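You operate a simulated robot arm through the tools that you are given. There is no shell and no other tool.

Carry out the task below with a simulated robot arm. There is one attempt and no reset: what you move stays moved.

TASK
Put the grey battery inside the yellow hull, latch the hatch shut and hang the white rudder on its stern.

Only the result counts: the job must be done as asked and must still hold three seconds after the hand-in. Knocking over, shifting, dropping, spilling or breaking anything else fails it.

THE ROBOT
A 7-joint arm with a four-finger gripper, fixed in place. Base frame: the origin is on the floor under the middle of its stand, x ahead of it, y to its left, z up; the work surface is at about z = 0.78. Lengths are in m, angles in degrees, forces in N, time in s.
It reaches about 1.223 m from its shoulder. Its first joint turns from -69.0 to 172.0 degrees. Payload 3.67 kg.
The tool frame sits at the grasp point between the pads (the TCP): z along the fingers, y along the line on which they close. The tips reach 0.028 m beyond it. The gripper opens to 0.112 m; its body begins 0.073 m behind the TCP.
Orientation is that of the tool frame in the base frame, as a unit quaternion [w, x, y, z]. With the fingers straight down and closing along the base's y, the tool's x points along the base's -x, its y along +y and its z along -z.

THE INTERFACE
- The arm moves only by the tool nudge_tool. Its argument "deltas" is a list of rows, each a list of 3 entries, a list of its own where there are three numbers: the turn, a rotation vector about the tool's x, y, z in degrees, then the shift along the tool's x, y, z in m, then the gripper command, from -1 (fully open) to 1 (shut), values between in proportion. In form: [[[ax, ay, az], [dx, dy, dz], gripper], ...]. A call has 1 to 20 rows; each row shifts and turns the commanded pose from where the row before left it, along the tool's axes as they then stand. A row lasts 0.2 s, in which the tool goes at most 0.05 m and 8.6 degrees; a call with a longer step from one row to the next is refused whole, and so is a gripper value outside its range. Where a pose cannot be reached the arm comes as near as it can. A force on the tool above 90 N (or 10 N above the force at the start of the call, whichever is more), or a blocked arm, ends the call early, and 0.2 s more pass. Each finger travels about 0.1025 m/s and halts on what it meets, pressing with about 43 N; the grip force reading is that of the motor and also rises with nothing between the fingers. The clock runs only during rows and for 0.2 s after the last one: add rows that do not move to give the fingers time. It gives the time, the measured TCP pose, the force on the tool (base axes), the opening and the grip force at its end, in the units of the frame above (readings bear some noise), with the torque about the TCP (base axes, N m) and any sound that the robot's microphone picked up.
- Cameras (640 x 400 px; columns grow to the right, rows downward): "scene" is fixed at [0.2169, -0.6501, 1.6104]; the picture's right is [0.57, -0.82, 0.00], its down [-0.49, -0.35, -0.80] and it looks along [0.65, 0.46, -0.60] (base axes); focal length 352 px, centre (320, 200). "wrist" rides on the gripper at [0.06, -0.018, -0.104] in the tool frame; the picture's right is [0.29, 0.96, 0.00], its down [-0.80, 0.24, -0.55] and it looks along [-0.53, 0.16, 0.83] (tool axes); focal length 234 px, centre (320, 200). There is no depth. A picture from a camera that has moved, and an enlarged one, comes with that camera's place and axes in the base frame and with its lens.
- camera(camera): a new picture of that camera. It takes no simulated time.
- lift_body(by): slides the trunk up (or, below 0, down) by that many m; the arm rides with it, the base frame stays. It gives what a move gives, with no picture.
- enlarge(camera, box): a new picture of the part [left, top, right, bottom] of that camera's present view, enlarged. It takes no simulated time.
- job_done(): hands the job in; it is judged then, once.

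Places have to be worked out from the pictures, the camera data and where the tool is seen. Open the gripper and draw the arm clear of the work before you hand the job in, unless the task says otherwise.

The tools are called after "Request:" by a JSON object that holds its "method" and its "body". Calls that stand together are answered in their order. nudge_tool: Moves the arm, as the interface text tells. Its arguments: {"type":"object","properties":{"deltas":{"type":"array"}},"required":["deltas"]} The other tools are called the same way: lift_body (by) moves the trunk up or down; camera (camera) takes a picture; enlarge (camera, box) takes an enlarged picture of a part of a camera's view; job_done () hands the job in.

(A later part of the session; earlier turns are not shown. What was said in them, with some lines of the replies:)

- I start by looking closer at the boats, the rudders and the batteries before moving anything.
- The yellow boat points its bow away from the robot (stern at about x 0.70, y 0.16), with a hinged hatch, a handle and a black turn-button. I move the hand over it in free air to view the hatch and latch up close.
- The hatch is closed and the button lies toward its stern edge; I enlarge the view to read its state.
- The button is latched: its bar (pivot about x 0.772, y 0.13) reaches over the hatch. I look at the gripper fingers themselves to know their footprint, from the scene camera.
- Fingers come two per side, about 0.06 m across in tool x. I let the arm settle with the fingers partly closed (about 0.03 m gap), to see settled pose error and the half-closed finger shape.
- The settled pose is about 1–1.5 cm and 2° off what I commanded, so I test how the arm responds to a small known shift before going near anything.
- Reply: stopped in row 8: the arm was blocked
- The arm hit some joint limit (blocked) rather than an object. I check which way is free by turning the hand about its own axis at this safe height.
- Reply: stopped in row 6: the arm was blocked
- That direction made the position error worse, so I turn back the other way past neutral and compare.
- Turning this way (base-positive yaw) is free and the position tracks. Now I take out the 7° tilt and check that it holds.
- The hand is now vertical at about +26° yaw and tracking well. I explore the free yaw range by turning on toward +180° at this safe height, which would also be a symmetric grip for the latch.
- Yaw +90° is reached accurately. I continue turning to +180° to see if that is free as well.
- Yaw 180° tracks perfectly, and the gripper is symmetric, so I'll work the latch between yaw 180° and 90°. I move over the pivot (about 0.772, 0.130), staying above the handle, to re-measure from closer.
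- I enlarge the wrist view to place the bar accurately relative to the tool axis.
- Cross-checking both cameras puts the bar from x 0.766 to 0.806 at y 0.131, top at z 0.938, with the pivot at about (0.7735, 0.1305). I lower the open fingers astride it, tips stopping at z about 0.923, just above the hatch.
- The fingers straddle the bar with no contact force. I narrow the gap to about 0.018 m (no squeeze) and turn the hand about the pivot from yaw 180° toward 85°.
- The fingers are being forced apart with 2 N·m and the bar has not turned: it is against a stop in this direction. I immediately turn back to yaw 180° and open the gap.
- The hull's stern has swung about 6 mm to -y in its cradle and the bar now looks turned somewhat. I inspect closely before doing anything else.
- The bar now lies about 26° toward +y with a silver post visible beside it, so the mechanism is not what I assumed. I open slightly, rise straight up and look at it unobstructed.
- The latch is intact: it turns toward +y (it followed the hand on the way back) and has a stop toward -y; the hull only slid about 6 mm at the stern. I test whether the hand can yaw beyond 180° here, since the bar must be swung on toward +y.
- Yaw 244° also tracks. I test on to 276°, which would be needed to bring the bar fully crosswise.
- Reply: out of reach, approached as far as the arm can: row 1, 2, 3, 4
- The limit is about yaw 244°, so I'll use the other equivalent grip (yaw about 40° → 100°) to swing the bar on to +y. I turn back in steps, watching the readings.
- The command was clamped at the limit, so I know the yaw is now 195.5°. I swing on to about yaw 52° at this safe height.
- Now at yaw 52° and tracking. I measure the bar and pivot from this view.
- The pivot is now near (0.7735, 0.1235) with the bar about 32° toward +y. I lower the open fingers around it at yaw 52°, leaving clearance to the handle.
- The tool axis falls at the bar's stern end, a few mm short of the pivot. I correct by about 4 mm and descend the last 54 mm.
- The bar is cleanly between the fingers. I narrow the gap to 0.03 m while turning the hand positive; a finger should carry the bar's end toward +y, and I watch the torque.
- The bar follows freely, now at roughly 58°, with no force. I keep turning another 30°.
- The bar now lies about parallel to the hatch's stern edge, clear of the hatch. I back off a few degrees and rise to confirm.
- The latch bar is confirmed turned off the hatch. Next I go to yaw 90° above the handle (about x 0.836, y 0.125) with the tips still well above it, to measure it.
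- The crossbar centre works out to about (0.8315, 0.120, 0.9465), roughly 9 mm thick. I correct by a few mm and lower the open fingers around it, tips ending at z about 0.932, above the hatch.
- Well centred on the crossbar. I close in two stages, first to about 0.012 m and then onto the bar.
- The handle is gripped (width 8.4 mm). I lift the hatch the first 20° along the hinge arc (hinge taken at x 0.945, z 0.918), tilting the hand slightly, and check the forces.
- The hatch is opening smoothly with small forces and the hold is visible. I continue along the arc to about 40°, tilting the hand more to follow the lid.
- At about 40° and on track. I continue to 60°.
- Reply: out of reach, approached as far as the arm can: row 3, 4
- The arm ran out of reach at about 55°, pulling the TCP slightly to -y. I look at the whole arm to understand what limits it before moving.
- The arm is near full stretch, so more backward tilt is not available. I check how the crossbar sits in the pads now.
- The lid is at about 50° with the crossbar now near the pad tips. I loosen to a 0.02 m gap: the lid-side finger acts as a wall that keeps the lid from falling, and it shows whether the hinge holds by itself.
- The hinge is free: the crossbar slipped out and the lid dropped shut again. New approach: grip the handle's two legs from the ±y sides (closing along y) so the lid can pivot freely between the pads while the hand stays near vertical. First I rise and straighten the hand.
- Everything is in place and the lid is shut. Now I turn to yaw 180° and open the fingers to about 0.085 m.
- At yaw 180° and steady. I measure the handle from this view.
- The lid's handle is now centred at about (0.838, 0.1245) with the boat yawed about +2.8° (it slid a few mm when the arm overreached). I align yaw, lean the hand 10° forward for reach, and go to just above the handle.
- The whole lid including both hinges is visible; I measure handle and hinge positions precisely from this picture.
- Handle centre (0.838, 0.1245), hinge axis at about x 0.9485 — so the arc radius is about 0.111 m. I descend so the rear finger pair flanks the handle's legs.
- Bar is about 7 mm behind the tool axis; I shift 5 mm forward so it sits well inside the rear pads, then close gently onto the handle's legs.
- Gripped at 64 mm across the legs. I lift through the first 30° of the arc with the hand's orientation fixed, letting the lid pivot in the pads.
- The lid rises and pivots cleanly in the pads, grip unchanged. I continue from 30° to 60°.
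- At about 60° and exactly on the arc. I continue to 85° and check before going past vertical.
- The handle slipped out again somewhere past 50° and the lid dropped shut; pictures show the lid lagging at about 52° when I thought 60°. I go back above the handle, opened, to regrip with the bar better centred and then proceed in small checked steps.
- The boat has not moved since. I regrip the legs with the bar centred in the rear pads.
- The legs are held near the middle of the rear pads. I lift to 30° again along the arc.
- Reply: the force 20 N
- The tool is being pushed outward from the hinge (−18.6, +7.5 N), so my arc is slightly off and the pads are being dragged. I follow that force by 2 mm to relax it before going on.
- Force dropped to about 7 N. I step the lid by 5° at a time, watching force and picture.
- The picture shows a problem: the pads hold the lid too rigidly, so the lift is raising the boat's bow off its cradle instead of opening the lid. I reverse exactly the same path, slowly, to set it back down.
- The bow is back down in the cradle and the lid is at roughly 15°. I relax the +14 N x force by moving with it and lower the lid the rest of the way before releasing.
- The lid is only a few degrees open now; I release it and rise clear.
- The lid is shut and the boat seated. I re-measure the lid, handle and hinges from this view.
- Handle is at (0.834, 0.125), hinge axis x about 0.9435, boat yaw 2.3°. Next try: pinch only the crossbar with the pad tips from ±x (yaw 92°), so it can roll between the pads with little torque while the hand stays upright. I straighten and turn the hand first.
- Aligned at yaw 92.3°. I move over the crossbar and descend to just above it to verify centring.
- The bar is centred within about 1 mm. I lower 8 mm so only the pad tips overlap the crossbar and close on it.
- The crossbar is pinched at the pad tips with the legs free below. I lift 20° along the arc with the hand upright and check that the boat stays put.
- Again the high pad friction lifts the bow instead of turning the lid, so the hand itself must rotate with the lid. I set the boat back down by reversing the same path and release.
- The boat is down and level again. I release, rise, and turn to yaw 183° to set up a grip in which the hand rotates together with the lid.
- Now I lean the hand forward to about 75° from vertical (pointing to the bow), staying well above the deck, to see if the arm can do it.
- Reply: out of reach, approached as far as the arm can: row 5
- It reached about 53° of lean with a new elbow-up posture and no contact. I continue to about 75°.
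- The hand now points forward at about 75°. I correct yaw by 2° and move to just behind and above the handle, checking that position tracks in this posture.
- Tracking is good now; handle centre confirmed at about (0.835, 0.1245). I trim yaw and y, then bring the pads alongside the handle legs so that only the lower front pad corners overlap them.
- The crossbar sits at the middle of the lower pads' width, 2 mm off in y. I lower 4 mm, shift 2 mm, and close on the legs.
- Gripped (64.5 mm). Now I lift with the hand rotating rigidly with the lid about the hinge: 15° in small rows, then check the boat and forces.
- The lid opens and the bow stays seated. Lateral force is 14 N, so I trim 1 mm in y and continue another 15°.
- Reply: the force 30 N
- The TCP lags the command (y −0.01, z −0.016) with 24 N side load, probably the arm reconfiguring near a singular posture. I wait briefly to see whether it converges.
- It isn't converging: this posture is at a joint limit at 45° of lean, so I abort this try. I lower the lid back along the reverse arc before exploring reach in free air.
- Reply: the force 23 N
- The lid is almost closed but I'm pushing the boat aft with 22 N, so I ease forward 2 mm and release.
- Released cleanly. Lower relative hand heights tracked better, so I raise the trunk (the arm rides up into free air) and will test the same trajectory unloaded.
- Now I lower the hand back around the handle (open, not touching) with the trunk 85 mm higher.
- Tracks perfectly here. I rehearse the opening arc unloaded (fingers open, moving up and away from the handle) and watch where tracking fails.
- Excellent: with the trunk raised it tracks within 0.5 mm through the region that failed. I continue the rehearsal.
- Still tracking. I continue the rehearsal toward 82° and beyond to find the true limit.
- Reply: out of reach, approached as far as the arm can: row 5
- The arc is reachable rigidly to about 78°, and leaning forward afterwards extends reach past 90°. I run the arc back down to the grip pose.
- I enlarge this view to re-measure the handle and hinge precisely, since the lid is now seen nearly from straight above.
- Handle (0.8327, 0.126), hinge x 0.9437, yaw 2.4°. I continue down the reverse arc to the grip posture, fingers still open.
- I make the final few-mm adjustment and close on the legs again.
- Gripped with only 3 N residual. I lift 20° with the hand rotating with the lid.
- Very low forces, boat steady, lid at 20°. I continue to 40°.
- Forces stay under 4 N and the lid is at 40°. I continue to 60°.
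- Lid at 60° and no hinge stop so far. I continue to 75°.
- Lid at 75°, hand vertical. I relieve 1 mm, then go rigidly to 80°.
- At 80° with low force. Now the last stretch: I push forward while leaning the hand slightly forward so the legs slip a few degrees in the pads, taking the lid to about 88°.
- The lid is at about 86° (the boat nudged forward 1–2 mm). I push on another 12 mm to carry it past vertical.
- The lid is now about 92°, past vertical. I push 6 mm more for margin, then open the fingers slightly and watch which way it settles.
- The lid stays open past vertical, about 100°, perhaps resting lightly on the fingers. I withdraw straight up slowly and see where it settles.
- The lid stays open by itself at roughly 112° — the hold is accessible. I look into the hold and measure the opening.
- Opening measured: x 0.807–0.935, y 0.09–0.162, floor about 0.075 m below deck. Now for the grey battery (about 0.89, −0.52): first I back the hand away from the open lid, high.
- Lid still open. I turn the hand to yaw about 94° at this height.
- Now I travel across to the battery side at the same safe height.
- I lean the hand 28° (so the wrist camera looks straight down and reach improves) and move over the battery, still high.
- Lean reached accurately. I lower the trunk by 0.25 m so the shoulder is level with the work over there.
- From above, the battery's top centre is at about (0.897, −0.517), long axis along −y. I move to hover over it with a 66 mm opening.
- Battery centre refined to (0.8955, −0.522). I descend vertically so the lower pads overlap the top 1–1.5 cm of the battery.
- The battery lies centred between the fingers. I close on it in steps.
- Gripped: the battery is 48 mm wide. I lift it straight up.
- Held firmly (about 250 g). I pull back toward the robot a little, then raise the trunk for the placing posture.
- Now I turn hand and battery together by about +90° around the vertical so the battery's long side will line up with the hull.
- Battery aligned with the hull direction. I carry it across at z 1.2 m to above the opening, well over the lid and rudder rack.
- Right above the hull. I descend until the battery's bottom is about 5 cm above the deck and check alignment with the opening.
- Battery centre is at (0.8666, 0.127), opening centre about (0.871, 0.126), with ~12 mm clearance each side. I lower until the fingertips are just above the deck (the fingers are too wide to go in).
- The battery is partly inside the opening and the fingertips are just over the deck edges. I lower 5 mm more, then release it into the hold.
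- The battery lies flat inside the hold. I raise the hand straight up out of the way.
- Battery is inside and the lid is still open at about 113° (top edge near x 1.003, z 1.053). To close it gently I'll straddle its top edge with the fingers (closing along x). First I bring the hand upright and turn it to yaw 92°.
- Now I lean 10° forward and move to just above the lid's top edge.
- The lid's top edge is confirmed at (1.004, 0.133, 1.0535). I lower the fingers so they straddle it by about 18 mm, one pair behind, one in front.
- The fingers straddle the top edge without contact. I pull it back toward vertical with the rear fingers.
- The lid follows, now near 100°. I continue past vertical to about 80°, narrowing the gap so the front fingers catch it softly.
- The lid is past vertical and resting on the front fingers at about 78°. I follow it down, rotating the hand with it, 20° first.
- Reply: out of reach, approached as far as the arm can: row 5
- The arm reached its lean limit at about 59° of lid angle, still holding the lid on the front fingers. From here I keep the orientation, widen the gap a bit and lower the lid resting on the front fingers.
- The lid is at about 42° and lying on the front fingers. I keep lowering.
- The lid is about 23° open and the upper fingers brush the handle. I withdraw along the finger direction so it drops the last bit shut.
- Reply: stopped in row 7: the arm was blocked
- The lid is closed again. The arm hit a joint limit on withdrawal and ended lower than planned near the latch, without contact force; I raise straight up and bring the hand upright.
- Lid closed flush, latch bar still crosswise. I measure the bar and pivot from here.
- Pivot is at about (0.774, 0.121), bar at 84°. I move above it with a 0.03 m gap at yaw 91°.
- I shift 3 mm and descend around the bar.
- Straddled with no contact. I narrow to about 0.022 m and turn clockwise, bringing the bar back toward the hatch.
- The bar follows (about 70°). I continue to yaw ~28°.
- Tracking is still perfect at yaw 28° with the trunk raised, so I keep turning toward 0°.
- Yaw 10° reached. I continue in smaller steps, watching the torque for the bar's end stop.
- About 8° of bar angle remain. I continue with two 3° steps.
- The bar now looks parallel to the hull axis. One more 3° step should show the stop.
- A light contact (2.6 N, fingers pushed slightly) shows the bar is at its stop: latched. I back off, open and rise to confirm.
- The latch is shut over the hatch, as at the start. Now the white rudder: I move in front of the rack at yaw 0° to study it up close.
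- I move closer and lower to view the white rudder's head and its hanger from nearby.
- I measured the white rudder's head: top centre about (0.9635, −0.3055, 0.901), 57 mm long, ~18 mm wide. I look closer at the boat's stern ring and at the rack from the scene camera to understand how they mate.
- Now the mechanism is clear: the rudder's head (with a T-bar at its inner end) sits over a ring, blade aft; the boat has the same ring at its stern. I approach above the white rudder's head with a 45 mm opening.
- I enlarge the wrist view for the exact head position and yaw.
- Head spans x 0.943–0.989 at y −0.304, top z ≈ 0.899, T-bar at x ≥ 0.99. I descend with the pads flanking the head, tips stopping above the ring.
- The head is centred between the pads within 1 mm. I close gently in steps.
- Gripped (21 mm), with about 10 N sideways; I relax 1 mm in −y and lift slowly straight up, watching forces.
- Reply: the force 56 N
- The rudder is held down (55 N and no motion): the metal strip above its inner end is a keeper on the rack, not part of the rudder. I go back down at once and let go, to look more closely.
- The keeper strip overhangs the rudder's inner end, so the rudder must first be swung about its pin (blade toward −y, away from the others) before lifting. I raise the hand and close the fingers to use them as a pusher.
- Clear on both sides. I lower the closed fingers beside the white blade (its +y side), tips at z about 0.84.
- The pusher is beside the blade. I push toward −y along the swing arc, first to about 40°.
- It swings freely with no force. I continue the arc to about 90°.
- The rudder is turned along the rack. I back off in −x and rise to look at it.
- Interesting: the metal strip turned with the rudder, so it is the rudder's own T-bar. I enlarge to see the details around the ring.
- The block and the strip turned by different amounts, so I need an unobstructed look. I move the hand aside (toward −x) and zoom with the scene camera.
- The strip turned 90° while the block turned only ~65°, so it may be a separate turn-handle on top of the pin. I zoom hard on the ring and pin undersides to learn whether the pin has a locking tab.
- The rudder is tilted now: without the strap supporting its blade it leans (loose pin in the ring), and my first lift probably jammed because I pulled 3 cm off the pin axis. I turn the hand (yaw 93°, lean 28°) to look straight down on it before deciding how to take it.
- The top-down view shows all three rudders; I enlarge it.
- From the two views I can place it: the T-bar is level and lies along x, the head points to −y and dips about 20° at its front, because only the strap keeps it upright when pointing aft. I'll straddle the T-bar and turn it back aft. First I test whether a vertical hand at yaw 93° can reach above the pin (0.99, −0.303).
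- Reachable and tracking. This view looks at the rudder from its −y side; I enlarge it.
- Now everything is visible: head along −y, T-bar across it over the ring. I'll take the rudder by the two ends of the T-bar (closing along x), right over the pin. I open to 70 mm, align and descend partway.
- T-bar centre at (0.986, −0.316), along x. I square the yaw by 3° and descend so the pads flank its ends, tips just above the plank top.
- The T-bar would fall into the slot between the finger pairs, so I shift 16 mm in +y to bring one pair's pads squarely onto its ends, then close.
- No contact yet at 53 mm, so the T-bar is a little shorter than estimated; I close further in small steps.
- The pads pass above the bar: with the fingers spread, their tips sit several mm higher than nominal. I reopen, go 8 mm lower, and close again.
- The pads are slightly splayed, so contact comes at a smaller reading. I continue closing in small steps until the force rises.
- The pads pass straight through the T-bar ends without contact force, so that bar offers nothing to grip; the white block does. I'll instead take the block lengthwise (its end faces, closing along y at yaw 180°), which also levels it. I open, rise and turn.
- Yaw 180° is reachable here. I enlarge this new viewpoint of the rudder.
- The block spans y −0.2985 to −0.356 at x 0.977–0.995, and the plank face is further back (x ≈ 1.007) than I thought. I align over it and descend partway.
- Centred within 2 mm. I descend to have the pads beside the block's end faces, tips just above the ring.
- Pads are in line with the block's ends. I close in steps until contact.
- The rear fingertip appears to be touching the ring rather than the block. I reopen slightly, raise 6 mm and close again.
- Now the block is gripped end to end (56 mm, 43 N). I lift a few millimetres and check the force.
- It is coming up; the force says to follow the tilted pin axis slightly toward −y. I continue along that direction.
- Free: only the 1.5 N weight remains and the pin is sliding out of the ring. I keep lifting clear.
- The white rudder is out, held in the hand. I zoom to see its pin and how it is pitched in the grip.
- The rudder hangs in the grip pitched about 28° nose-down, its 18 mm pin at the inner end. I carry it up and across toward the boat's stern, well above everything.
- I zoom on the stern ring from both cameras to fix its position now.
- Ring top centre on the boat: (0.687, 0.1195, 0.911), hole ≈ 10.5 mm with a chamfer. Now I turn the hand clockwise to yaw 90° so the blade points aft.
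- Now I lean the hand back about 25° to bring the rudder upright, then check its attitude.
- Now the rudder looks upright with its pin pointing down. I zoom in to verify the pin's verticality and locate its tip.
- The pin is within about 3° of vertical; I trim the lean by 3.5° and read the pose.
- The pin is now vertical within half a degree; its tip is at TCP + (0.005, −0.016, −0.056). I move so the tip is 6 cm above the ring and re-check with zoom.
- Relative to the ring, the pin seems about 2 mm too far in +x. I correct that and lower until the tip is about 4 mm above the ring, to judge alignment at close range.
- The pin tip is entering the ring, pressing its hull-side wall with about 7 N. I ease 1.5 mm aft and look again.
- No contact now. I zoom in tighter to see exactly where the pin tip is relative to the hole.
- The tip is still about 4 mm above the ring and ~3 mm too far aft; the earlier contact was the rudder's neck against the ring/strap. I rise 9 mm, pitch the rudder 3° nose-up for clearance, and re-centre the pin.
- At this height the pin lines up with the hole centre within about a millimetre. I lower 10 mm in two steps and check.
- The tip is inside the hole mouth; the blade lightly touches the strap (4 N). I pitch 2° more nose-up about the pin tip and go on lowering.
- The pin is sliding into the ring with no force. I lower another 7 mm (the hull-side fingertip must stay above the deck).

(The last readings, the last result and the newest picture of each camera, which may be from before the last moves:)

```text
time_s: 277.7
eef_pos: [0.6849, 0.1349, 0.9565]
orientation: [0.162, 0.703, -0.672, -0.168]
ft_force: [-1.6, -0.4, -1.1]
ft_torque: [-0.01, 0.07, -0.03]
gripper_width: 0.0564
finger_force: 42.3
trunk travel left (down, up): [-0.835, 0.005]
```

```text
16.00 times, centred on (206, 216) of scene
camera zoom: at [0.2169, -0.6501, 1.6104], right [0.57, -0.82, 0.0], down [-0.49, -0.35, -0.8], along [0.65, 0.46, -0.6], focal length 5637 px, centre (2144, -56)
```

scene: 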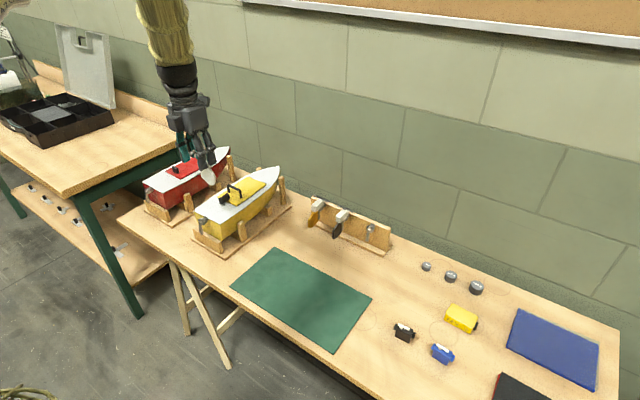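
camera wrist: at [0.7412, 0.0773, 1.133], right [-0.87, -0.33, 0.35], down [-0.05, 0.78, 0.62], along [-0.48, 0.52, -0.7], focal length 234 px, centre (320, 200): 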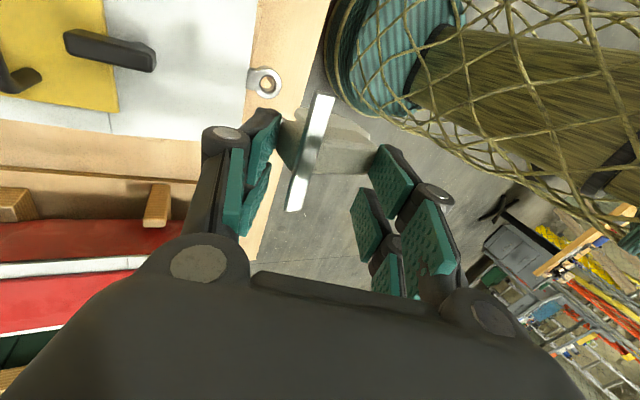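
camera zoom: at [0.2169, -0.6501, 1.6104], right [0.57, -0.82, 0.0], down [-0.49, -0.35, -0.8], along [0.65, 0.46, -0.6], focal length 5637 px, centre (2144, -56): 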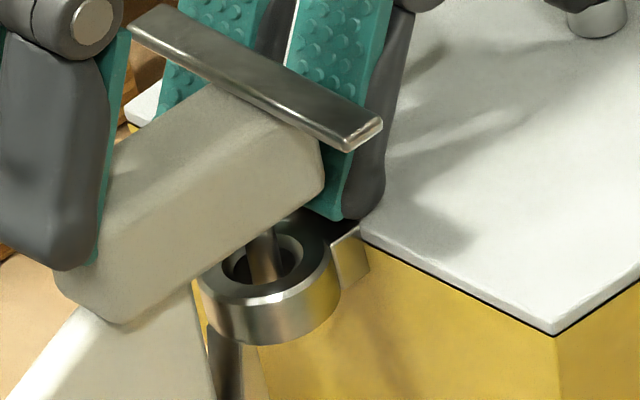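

The pin is deep in the ring, about 8 mm from seating. I open the fingers just a few millimetres so the rudder drops home.

Request:
{"method": "nudge_tool", "body": {"deltas": [[[0, 0, 0], [0, 0, 0], 0.0], [[0, 0, 0], [0, 0, 0], -0.05], [[0, 0, 0], [0, 0, 0], -0.1], [[0, 0, 0], [0, 0, 0], -0.12], [[0, 0, 0], [0, 0, 0], -0.12]]}}

Request:
{"method": "enlarge", "body": {"camera": "scene", "box": [195, 205, 217, 227]}}

Request:
{"method": "enlarge", "body": {"camera": "scene", "box": [180, 190, 230, 245]}}

```text
time_s: 278.9
eef_pos: [0.6858, 0.1329, 0.9571]
orientation: [0.163, 0.703, -0.671, -0.168]
ft_force: [-0.3, 0.0, 0.4]
ft_torque: [0.0, -0.01, 0.01]
gripper_width: 0.0623
finger_force: 0.0
trunk travel left (down, up): [-0.835, 0.005]
```

```text
16.00 times, centred on (206, 216) of scene
camera zoom: at [0.2169, -0.6501, 1.6104], right [0.57, -0.82, 0.0], down [-0.49, -0.35, -0.8], along [0.65, 0.46, -0.6], focal length 5637 px, centre (2144, -56)
```

zoom: 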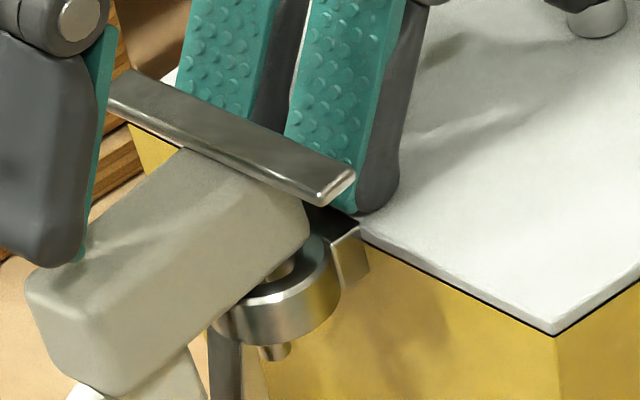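

```text
7.27 times, centred on (205, 218) of scene
camera zoom: at [0.2169, -0.6501, 1.6104], right [0.57, -0.82, 0.0], down [-0.49, -0.35, -0.8], along [0.65, 0.46, -0.6], focal length 2562 px, centre (1156, 73)
```

zoom: 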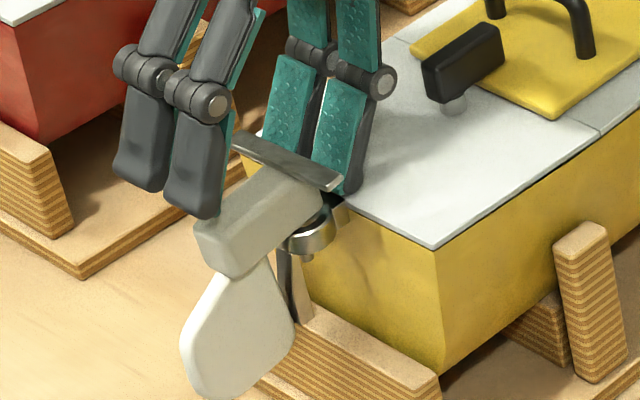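

The rudder has dropped in: the pin's end shows below the ring and the blade hangs aft against the strap. I withdraw the hand along the finger direction, gently.

Request:
{"method": "nudge_tool", "body": {"deltas": [[[0, 0, 0], [0, 0, -0.008], -0.15], [[0, 0, 0], [0, 0, -0.012], -0.15], [[0, 0, 0], [0, 0, -0.02], -0.15], [[0, 0, 0], [0, 0, -0.03], -0.15], [[0, 0, 0], [0, 0, -0.04], -0.15], [[0, 0, 0], [0, 0, -0.04], -0.15], [[0, 0, 0], [0, 0, 0], -0.15], [[0, 0, 0], [0, 0, 0], -0.15]]}}

Request:
{"method": "enlarge", "body": {"camera": "scene", "box": [180, 195, 230, 250]}}

Request:
{"method": "enlarge", "body": {"camera": "scene", "box": [193, 208, 217, 232]}}

Request:
{"method": "camera", "body": {"camera": "wrist"}}

```text
time_s: 280.7
eef_pos: [0.7523, 0.1331, 1.0901]
orientation: [0.161, 0.704, -0.672, -0.167]
ft_force: [-0.1, -0.1, -0.1]
ft_torque: [0.03, 0.0, 0.02]
gripper_width: 0.0646
finger_force: 0.0
trunk travel left (down, up): [-0.835, 0.005]
```

```text
7.27 times, centred on (205, 222) of scene
camera zoom: at [0.2169, -0.6501, 1.6104], right [0.57, -0.82, 0.0], down [-0.49, -0.35, -0.8], along [0.65, 0.46, -0.6], focal length 2562 px, centre (1156, 36)
```

zoom: 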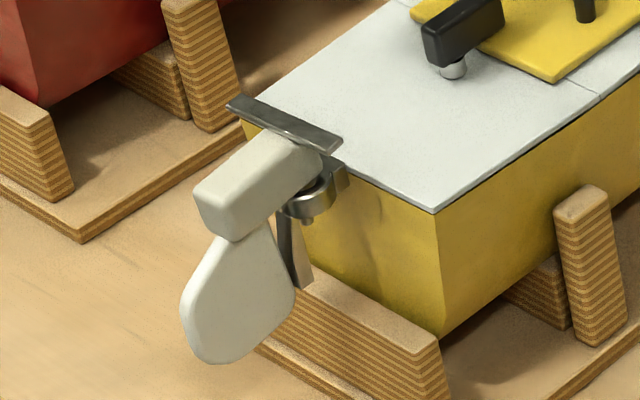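

```text
16.00 times, centred on (205, 220) of scene
camera zoom: at [0.2169, -0.6501, 1.6104], right [0.57, -0.82, 0.0], down [-0.49, -0.35, -0.8], along [0.65, 0.46, -0.6], focal length 5637 px, centre (2160, -120)
```

zoom: 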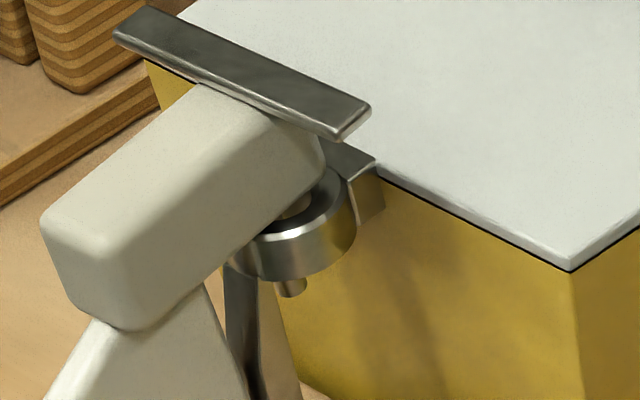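

```text
taken
camera wrist: at [0.8193, 0.0756, 1.173], right [-0.84, -0.33, 0.43], down [0.0, 0.79, 0.62], along [-0.54, 0.52, -0.66], focal length 234 px, centre (320, 200)
```

wrist: 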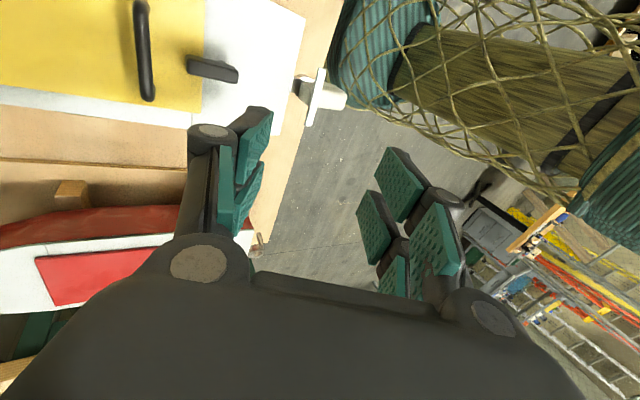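

The rudder hangs on the yellow boat's stern just as the others hang in the rack: pin through the ring, blade aft on the strap. I raise the hand further and bring it upright, away from the work.

Request:
{"method": "nudge_tool", "body": {"deltas": [[[0, 0, 0], [-0.0007, 0.0178, -0.0357], -0.15], [[0, 0, 0], [-0.0007, 0.0178, -0.0357], -0.15], [[0, 0, 0], [-0.0007, 0.0178, -0.0357], -0.15], [[6.5, 0, 0], [0, 0, 0], -0.15], [[6.5, 0, 0], [0, 0, 0], -0.15], [[6.5, 0, 0], [0, 0, 0], -0.15], [[6.5, 0, 0], [0, 0, 0], -0.15], [[0, 0, 0], [0.04, 0, 0], -0.15], [[0, 0, 0], [0.045, 0, 0], -0.15], [[0, 0, 0], [0.045, 0, 0], -0.15], [[0, 0, 0], [0.045, 0, 0], -0.15], [[0, 0, 0], [0.045, 0, 0], -0.15], [[0, 0, 0], [0.045, 0, 0], -0.15], [[0, 0, 0], [0, 0, 0], -0.15], [[0, 0, 0], [0, 0, 0], -0.15]]}}

Request:
{"method": "camera", "body": {"camera": "scene"}}

Request:
{"method": "enlarge", "body": {"camera": "scene", "box": [180, 150, 300, 260]}}

Request:
{"method": "enlarge", "body": {"camera": "scene", "box": [300, 185, 410, 265]}}

```text
time_s: 283.9
eef_pos: [0.7661, -0.1305, 1.2064]
orientation: [-0.001, 0.721, -0.693, -0.012]
ft_force: [0.2, 0.3, 0.2]
ft_torque: [0.0, 0.01, 0.0]
gripper_width: 0.0647
finger_force: 0.1
trunk travel left (down, up): [-0.835, 0.005]
```

```text
taken
```

scene: 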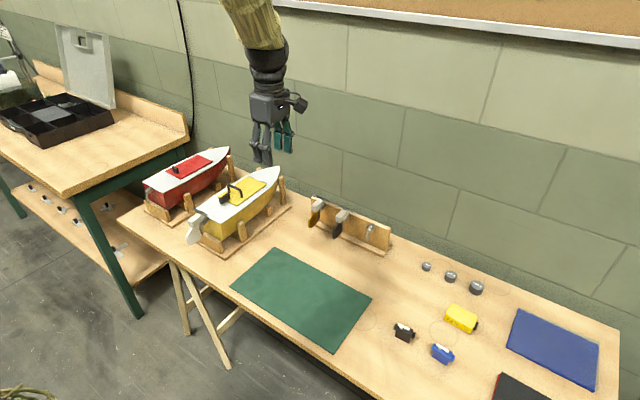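

```text
3.64 times, centred on (240, 205) of scene
camera zoom: at [0.2169, -0.6501, 1.6104], right [0.57, -0.82, 0.0], down [-0.49, -0.35, -0.8], along [0.65, 0.46, -0.6], focal length 1281 px, centre (611, 182)
```

zoom: 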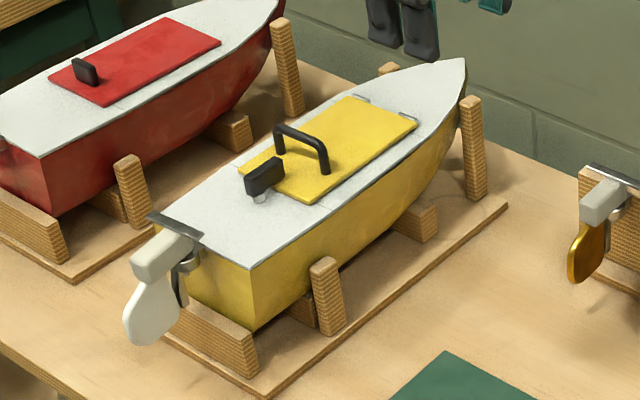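

```text
5.00 times, centred on (355, 225) of scene
camera zoom: at [0.2169, -0.6501, 1.6104], right [0.57, -0.82, 0.0], down [-0.49, -0.35, -0.8], along [0.65, 0.46, -0.6], focal length 1762 px, centre (145, 75)
```

zoom: 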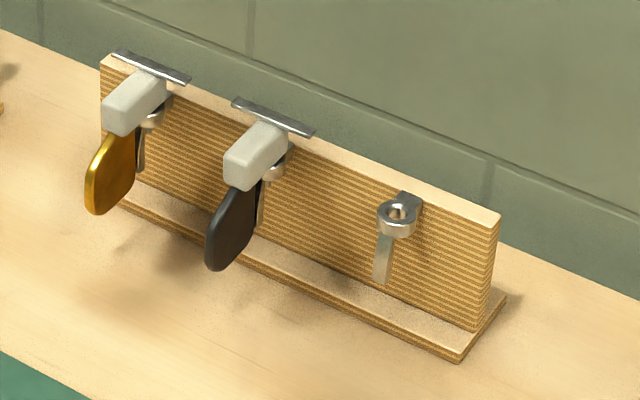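

Everything else stands where it was. I verify the latch and the rudder seat once more by zoom before handing in.

Request:
{"method": "enlarge", "body": {"camera": "scene", "box": [215, 165, 275, 215]}}

Request:
{"method": "enlarge", "body": {"camera": "scene", "box": [180, 200, 220, 250]}}

Request:
{"method": "camera", "body": {"camera": "wrist"}}

```text
8.00 times, centred on (245, 190) of scene
camera zoom: at [0.2169, -0.6501, 1.6104], right [0.57, -0.82, 0.0], down [-0.49, -0.35, -0.8], along [0.65, 0.46, -0.6], focal length 2818 px, centre (920, 280)
```

zoom: 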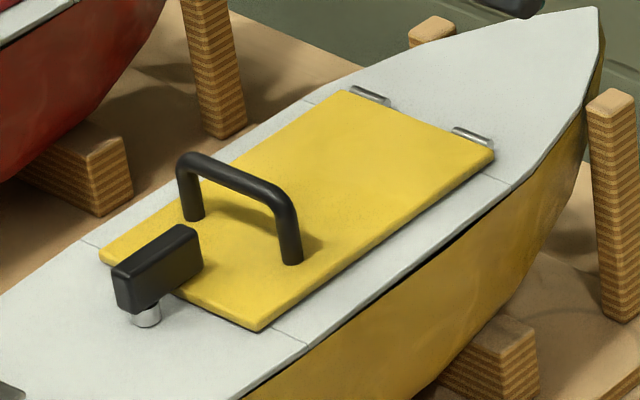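

```text
8.00 times, centred on (200, 225) of scene
camera zoom: at [0.2169, -0.6501, 1.6104], right [0.57, -0.82, 0.0], down [-0.49, -0.35, -0.8], along [0.65, 0.46, -0.6], focal length 2818 px, centre (1280, 0)
```

zoom: 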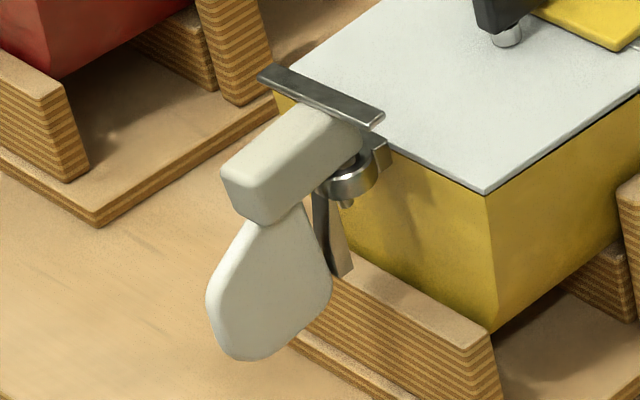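

```text
taken
camera wrist: at [0.7887, -0.1905, 1.3069], right [-0.94, -0.33, 0.01], down [-0.26, 0.78, 0.57], along [-0.2, 0.54, -0.82], focal length 234 px, centre (320, 200)
```

wrist: 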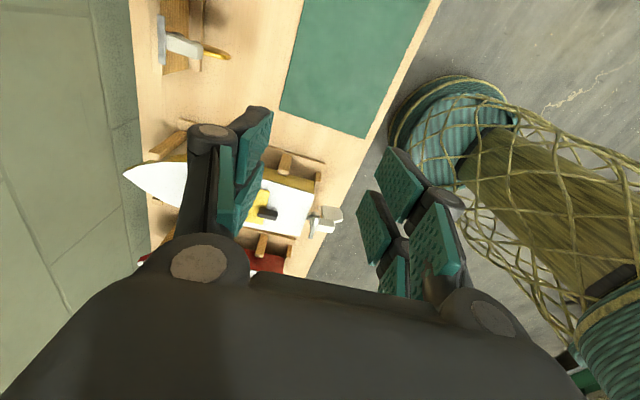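

Hatch shut and latched, battery inside, rudder hanging on the stern ring, everything else in place. I open the gripper fully with the arm clear and let things settle before handing in.

Request:
{"method": "nudge_tool", "body": {"deltas": [[[0, 0, 0], [0, 0, -0.03], -0.6], [[0, 0, 0], [0, 0, -0.03], -1], [[0, 0, 0], [0, 0, 0], -1], [[0, 0, 0], [0, 0, 0], -1], [[0, 0, 0], [0, 0, 0], -1]]}}

Request:
{"method": "enlarge", "body": {"camera": "scene", "box": [180, 150, 300, 260]}}

```text
time_s: 285.1
eef_pos: [0.7667, -0.1308, 1.2663]
orientation: [0.0, 0.722, -0.692, -0.012]
ft_force: [-0.6, -0.3, -0.5]
ft_torque: [-0.01, 0.05, 0.02]
gripper_width: 0.1119
finger_force: 0.0
trunk travel left (down, up): [-0.835, 0.005]
```

```text
3.64 times, centred on (240, 205) of scene
camera zoom: at [0.2169, -0.6501, 1.6104], right [0.57, -0.82, 0.0], down [-0.49, -0.35, -0.8], along [0.65, 0.46, -0.6], focal length 1281 px, centre (611, 182)
```

zoom: 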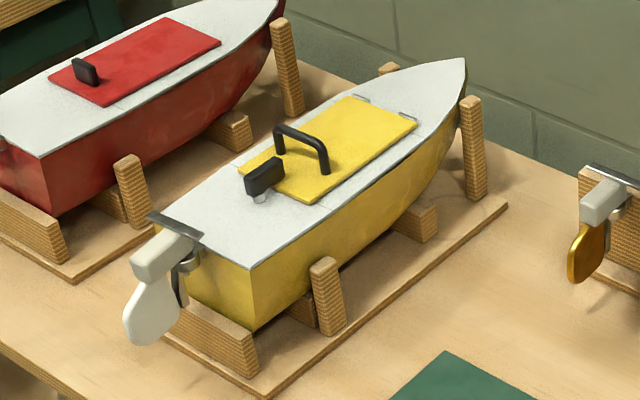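

The state is stable and complete: battery in the hold, hatch latched, white rudder hung on the stern, gripper open and arm clear. I hand the job in.

Request:
{"method": "job_done", "body": {}}

```text
The job is handed in.
```

I handed the job in with all three parts done. The grey battery is in the yellow hull, the hatch is shut and latched, and the white rudder hangs on the stern ring. The last pictures before hand-in showed all of this stable, with the gripper open and the arm clear. I don't have the judge's result.

Some things did not go cleanly and could count against it:

- **Yellow boat:** it slid several millimetres in its cradle and yawed about 2–3° while I worked the latch and hatch. Twice I also lifted its bow off the cradle by a few centimetres and set it back down. It ended seated in the cradle.
- **Hatch:** it fell shut from partly open on two failed tries, plus smaller drops when I let it go. I saw no damage.
- **Battery:** I released it about 6 cm above the hold floor because the fingers were too wide to fit inside. It landed flat.
- **Rudder:** in the rack I first pulled upward on it with about 55 N without moving it. I then swung it sideways to free it. The rack and the other two rudders look as they did before.
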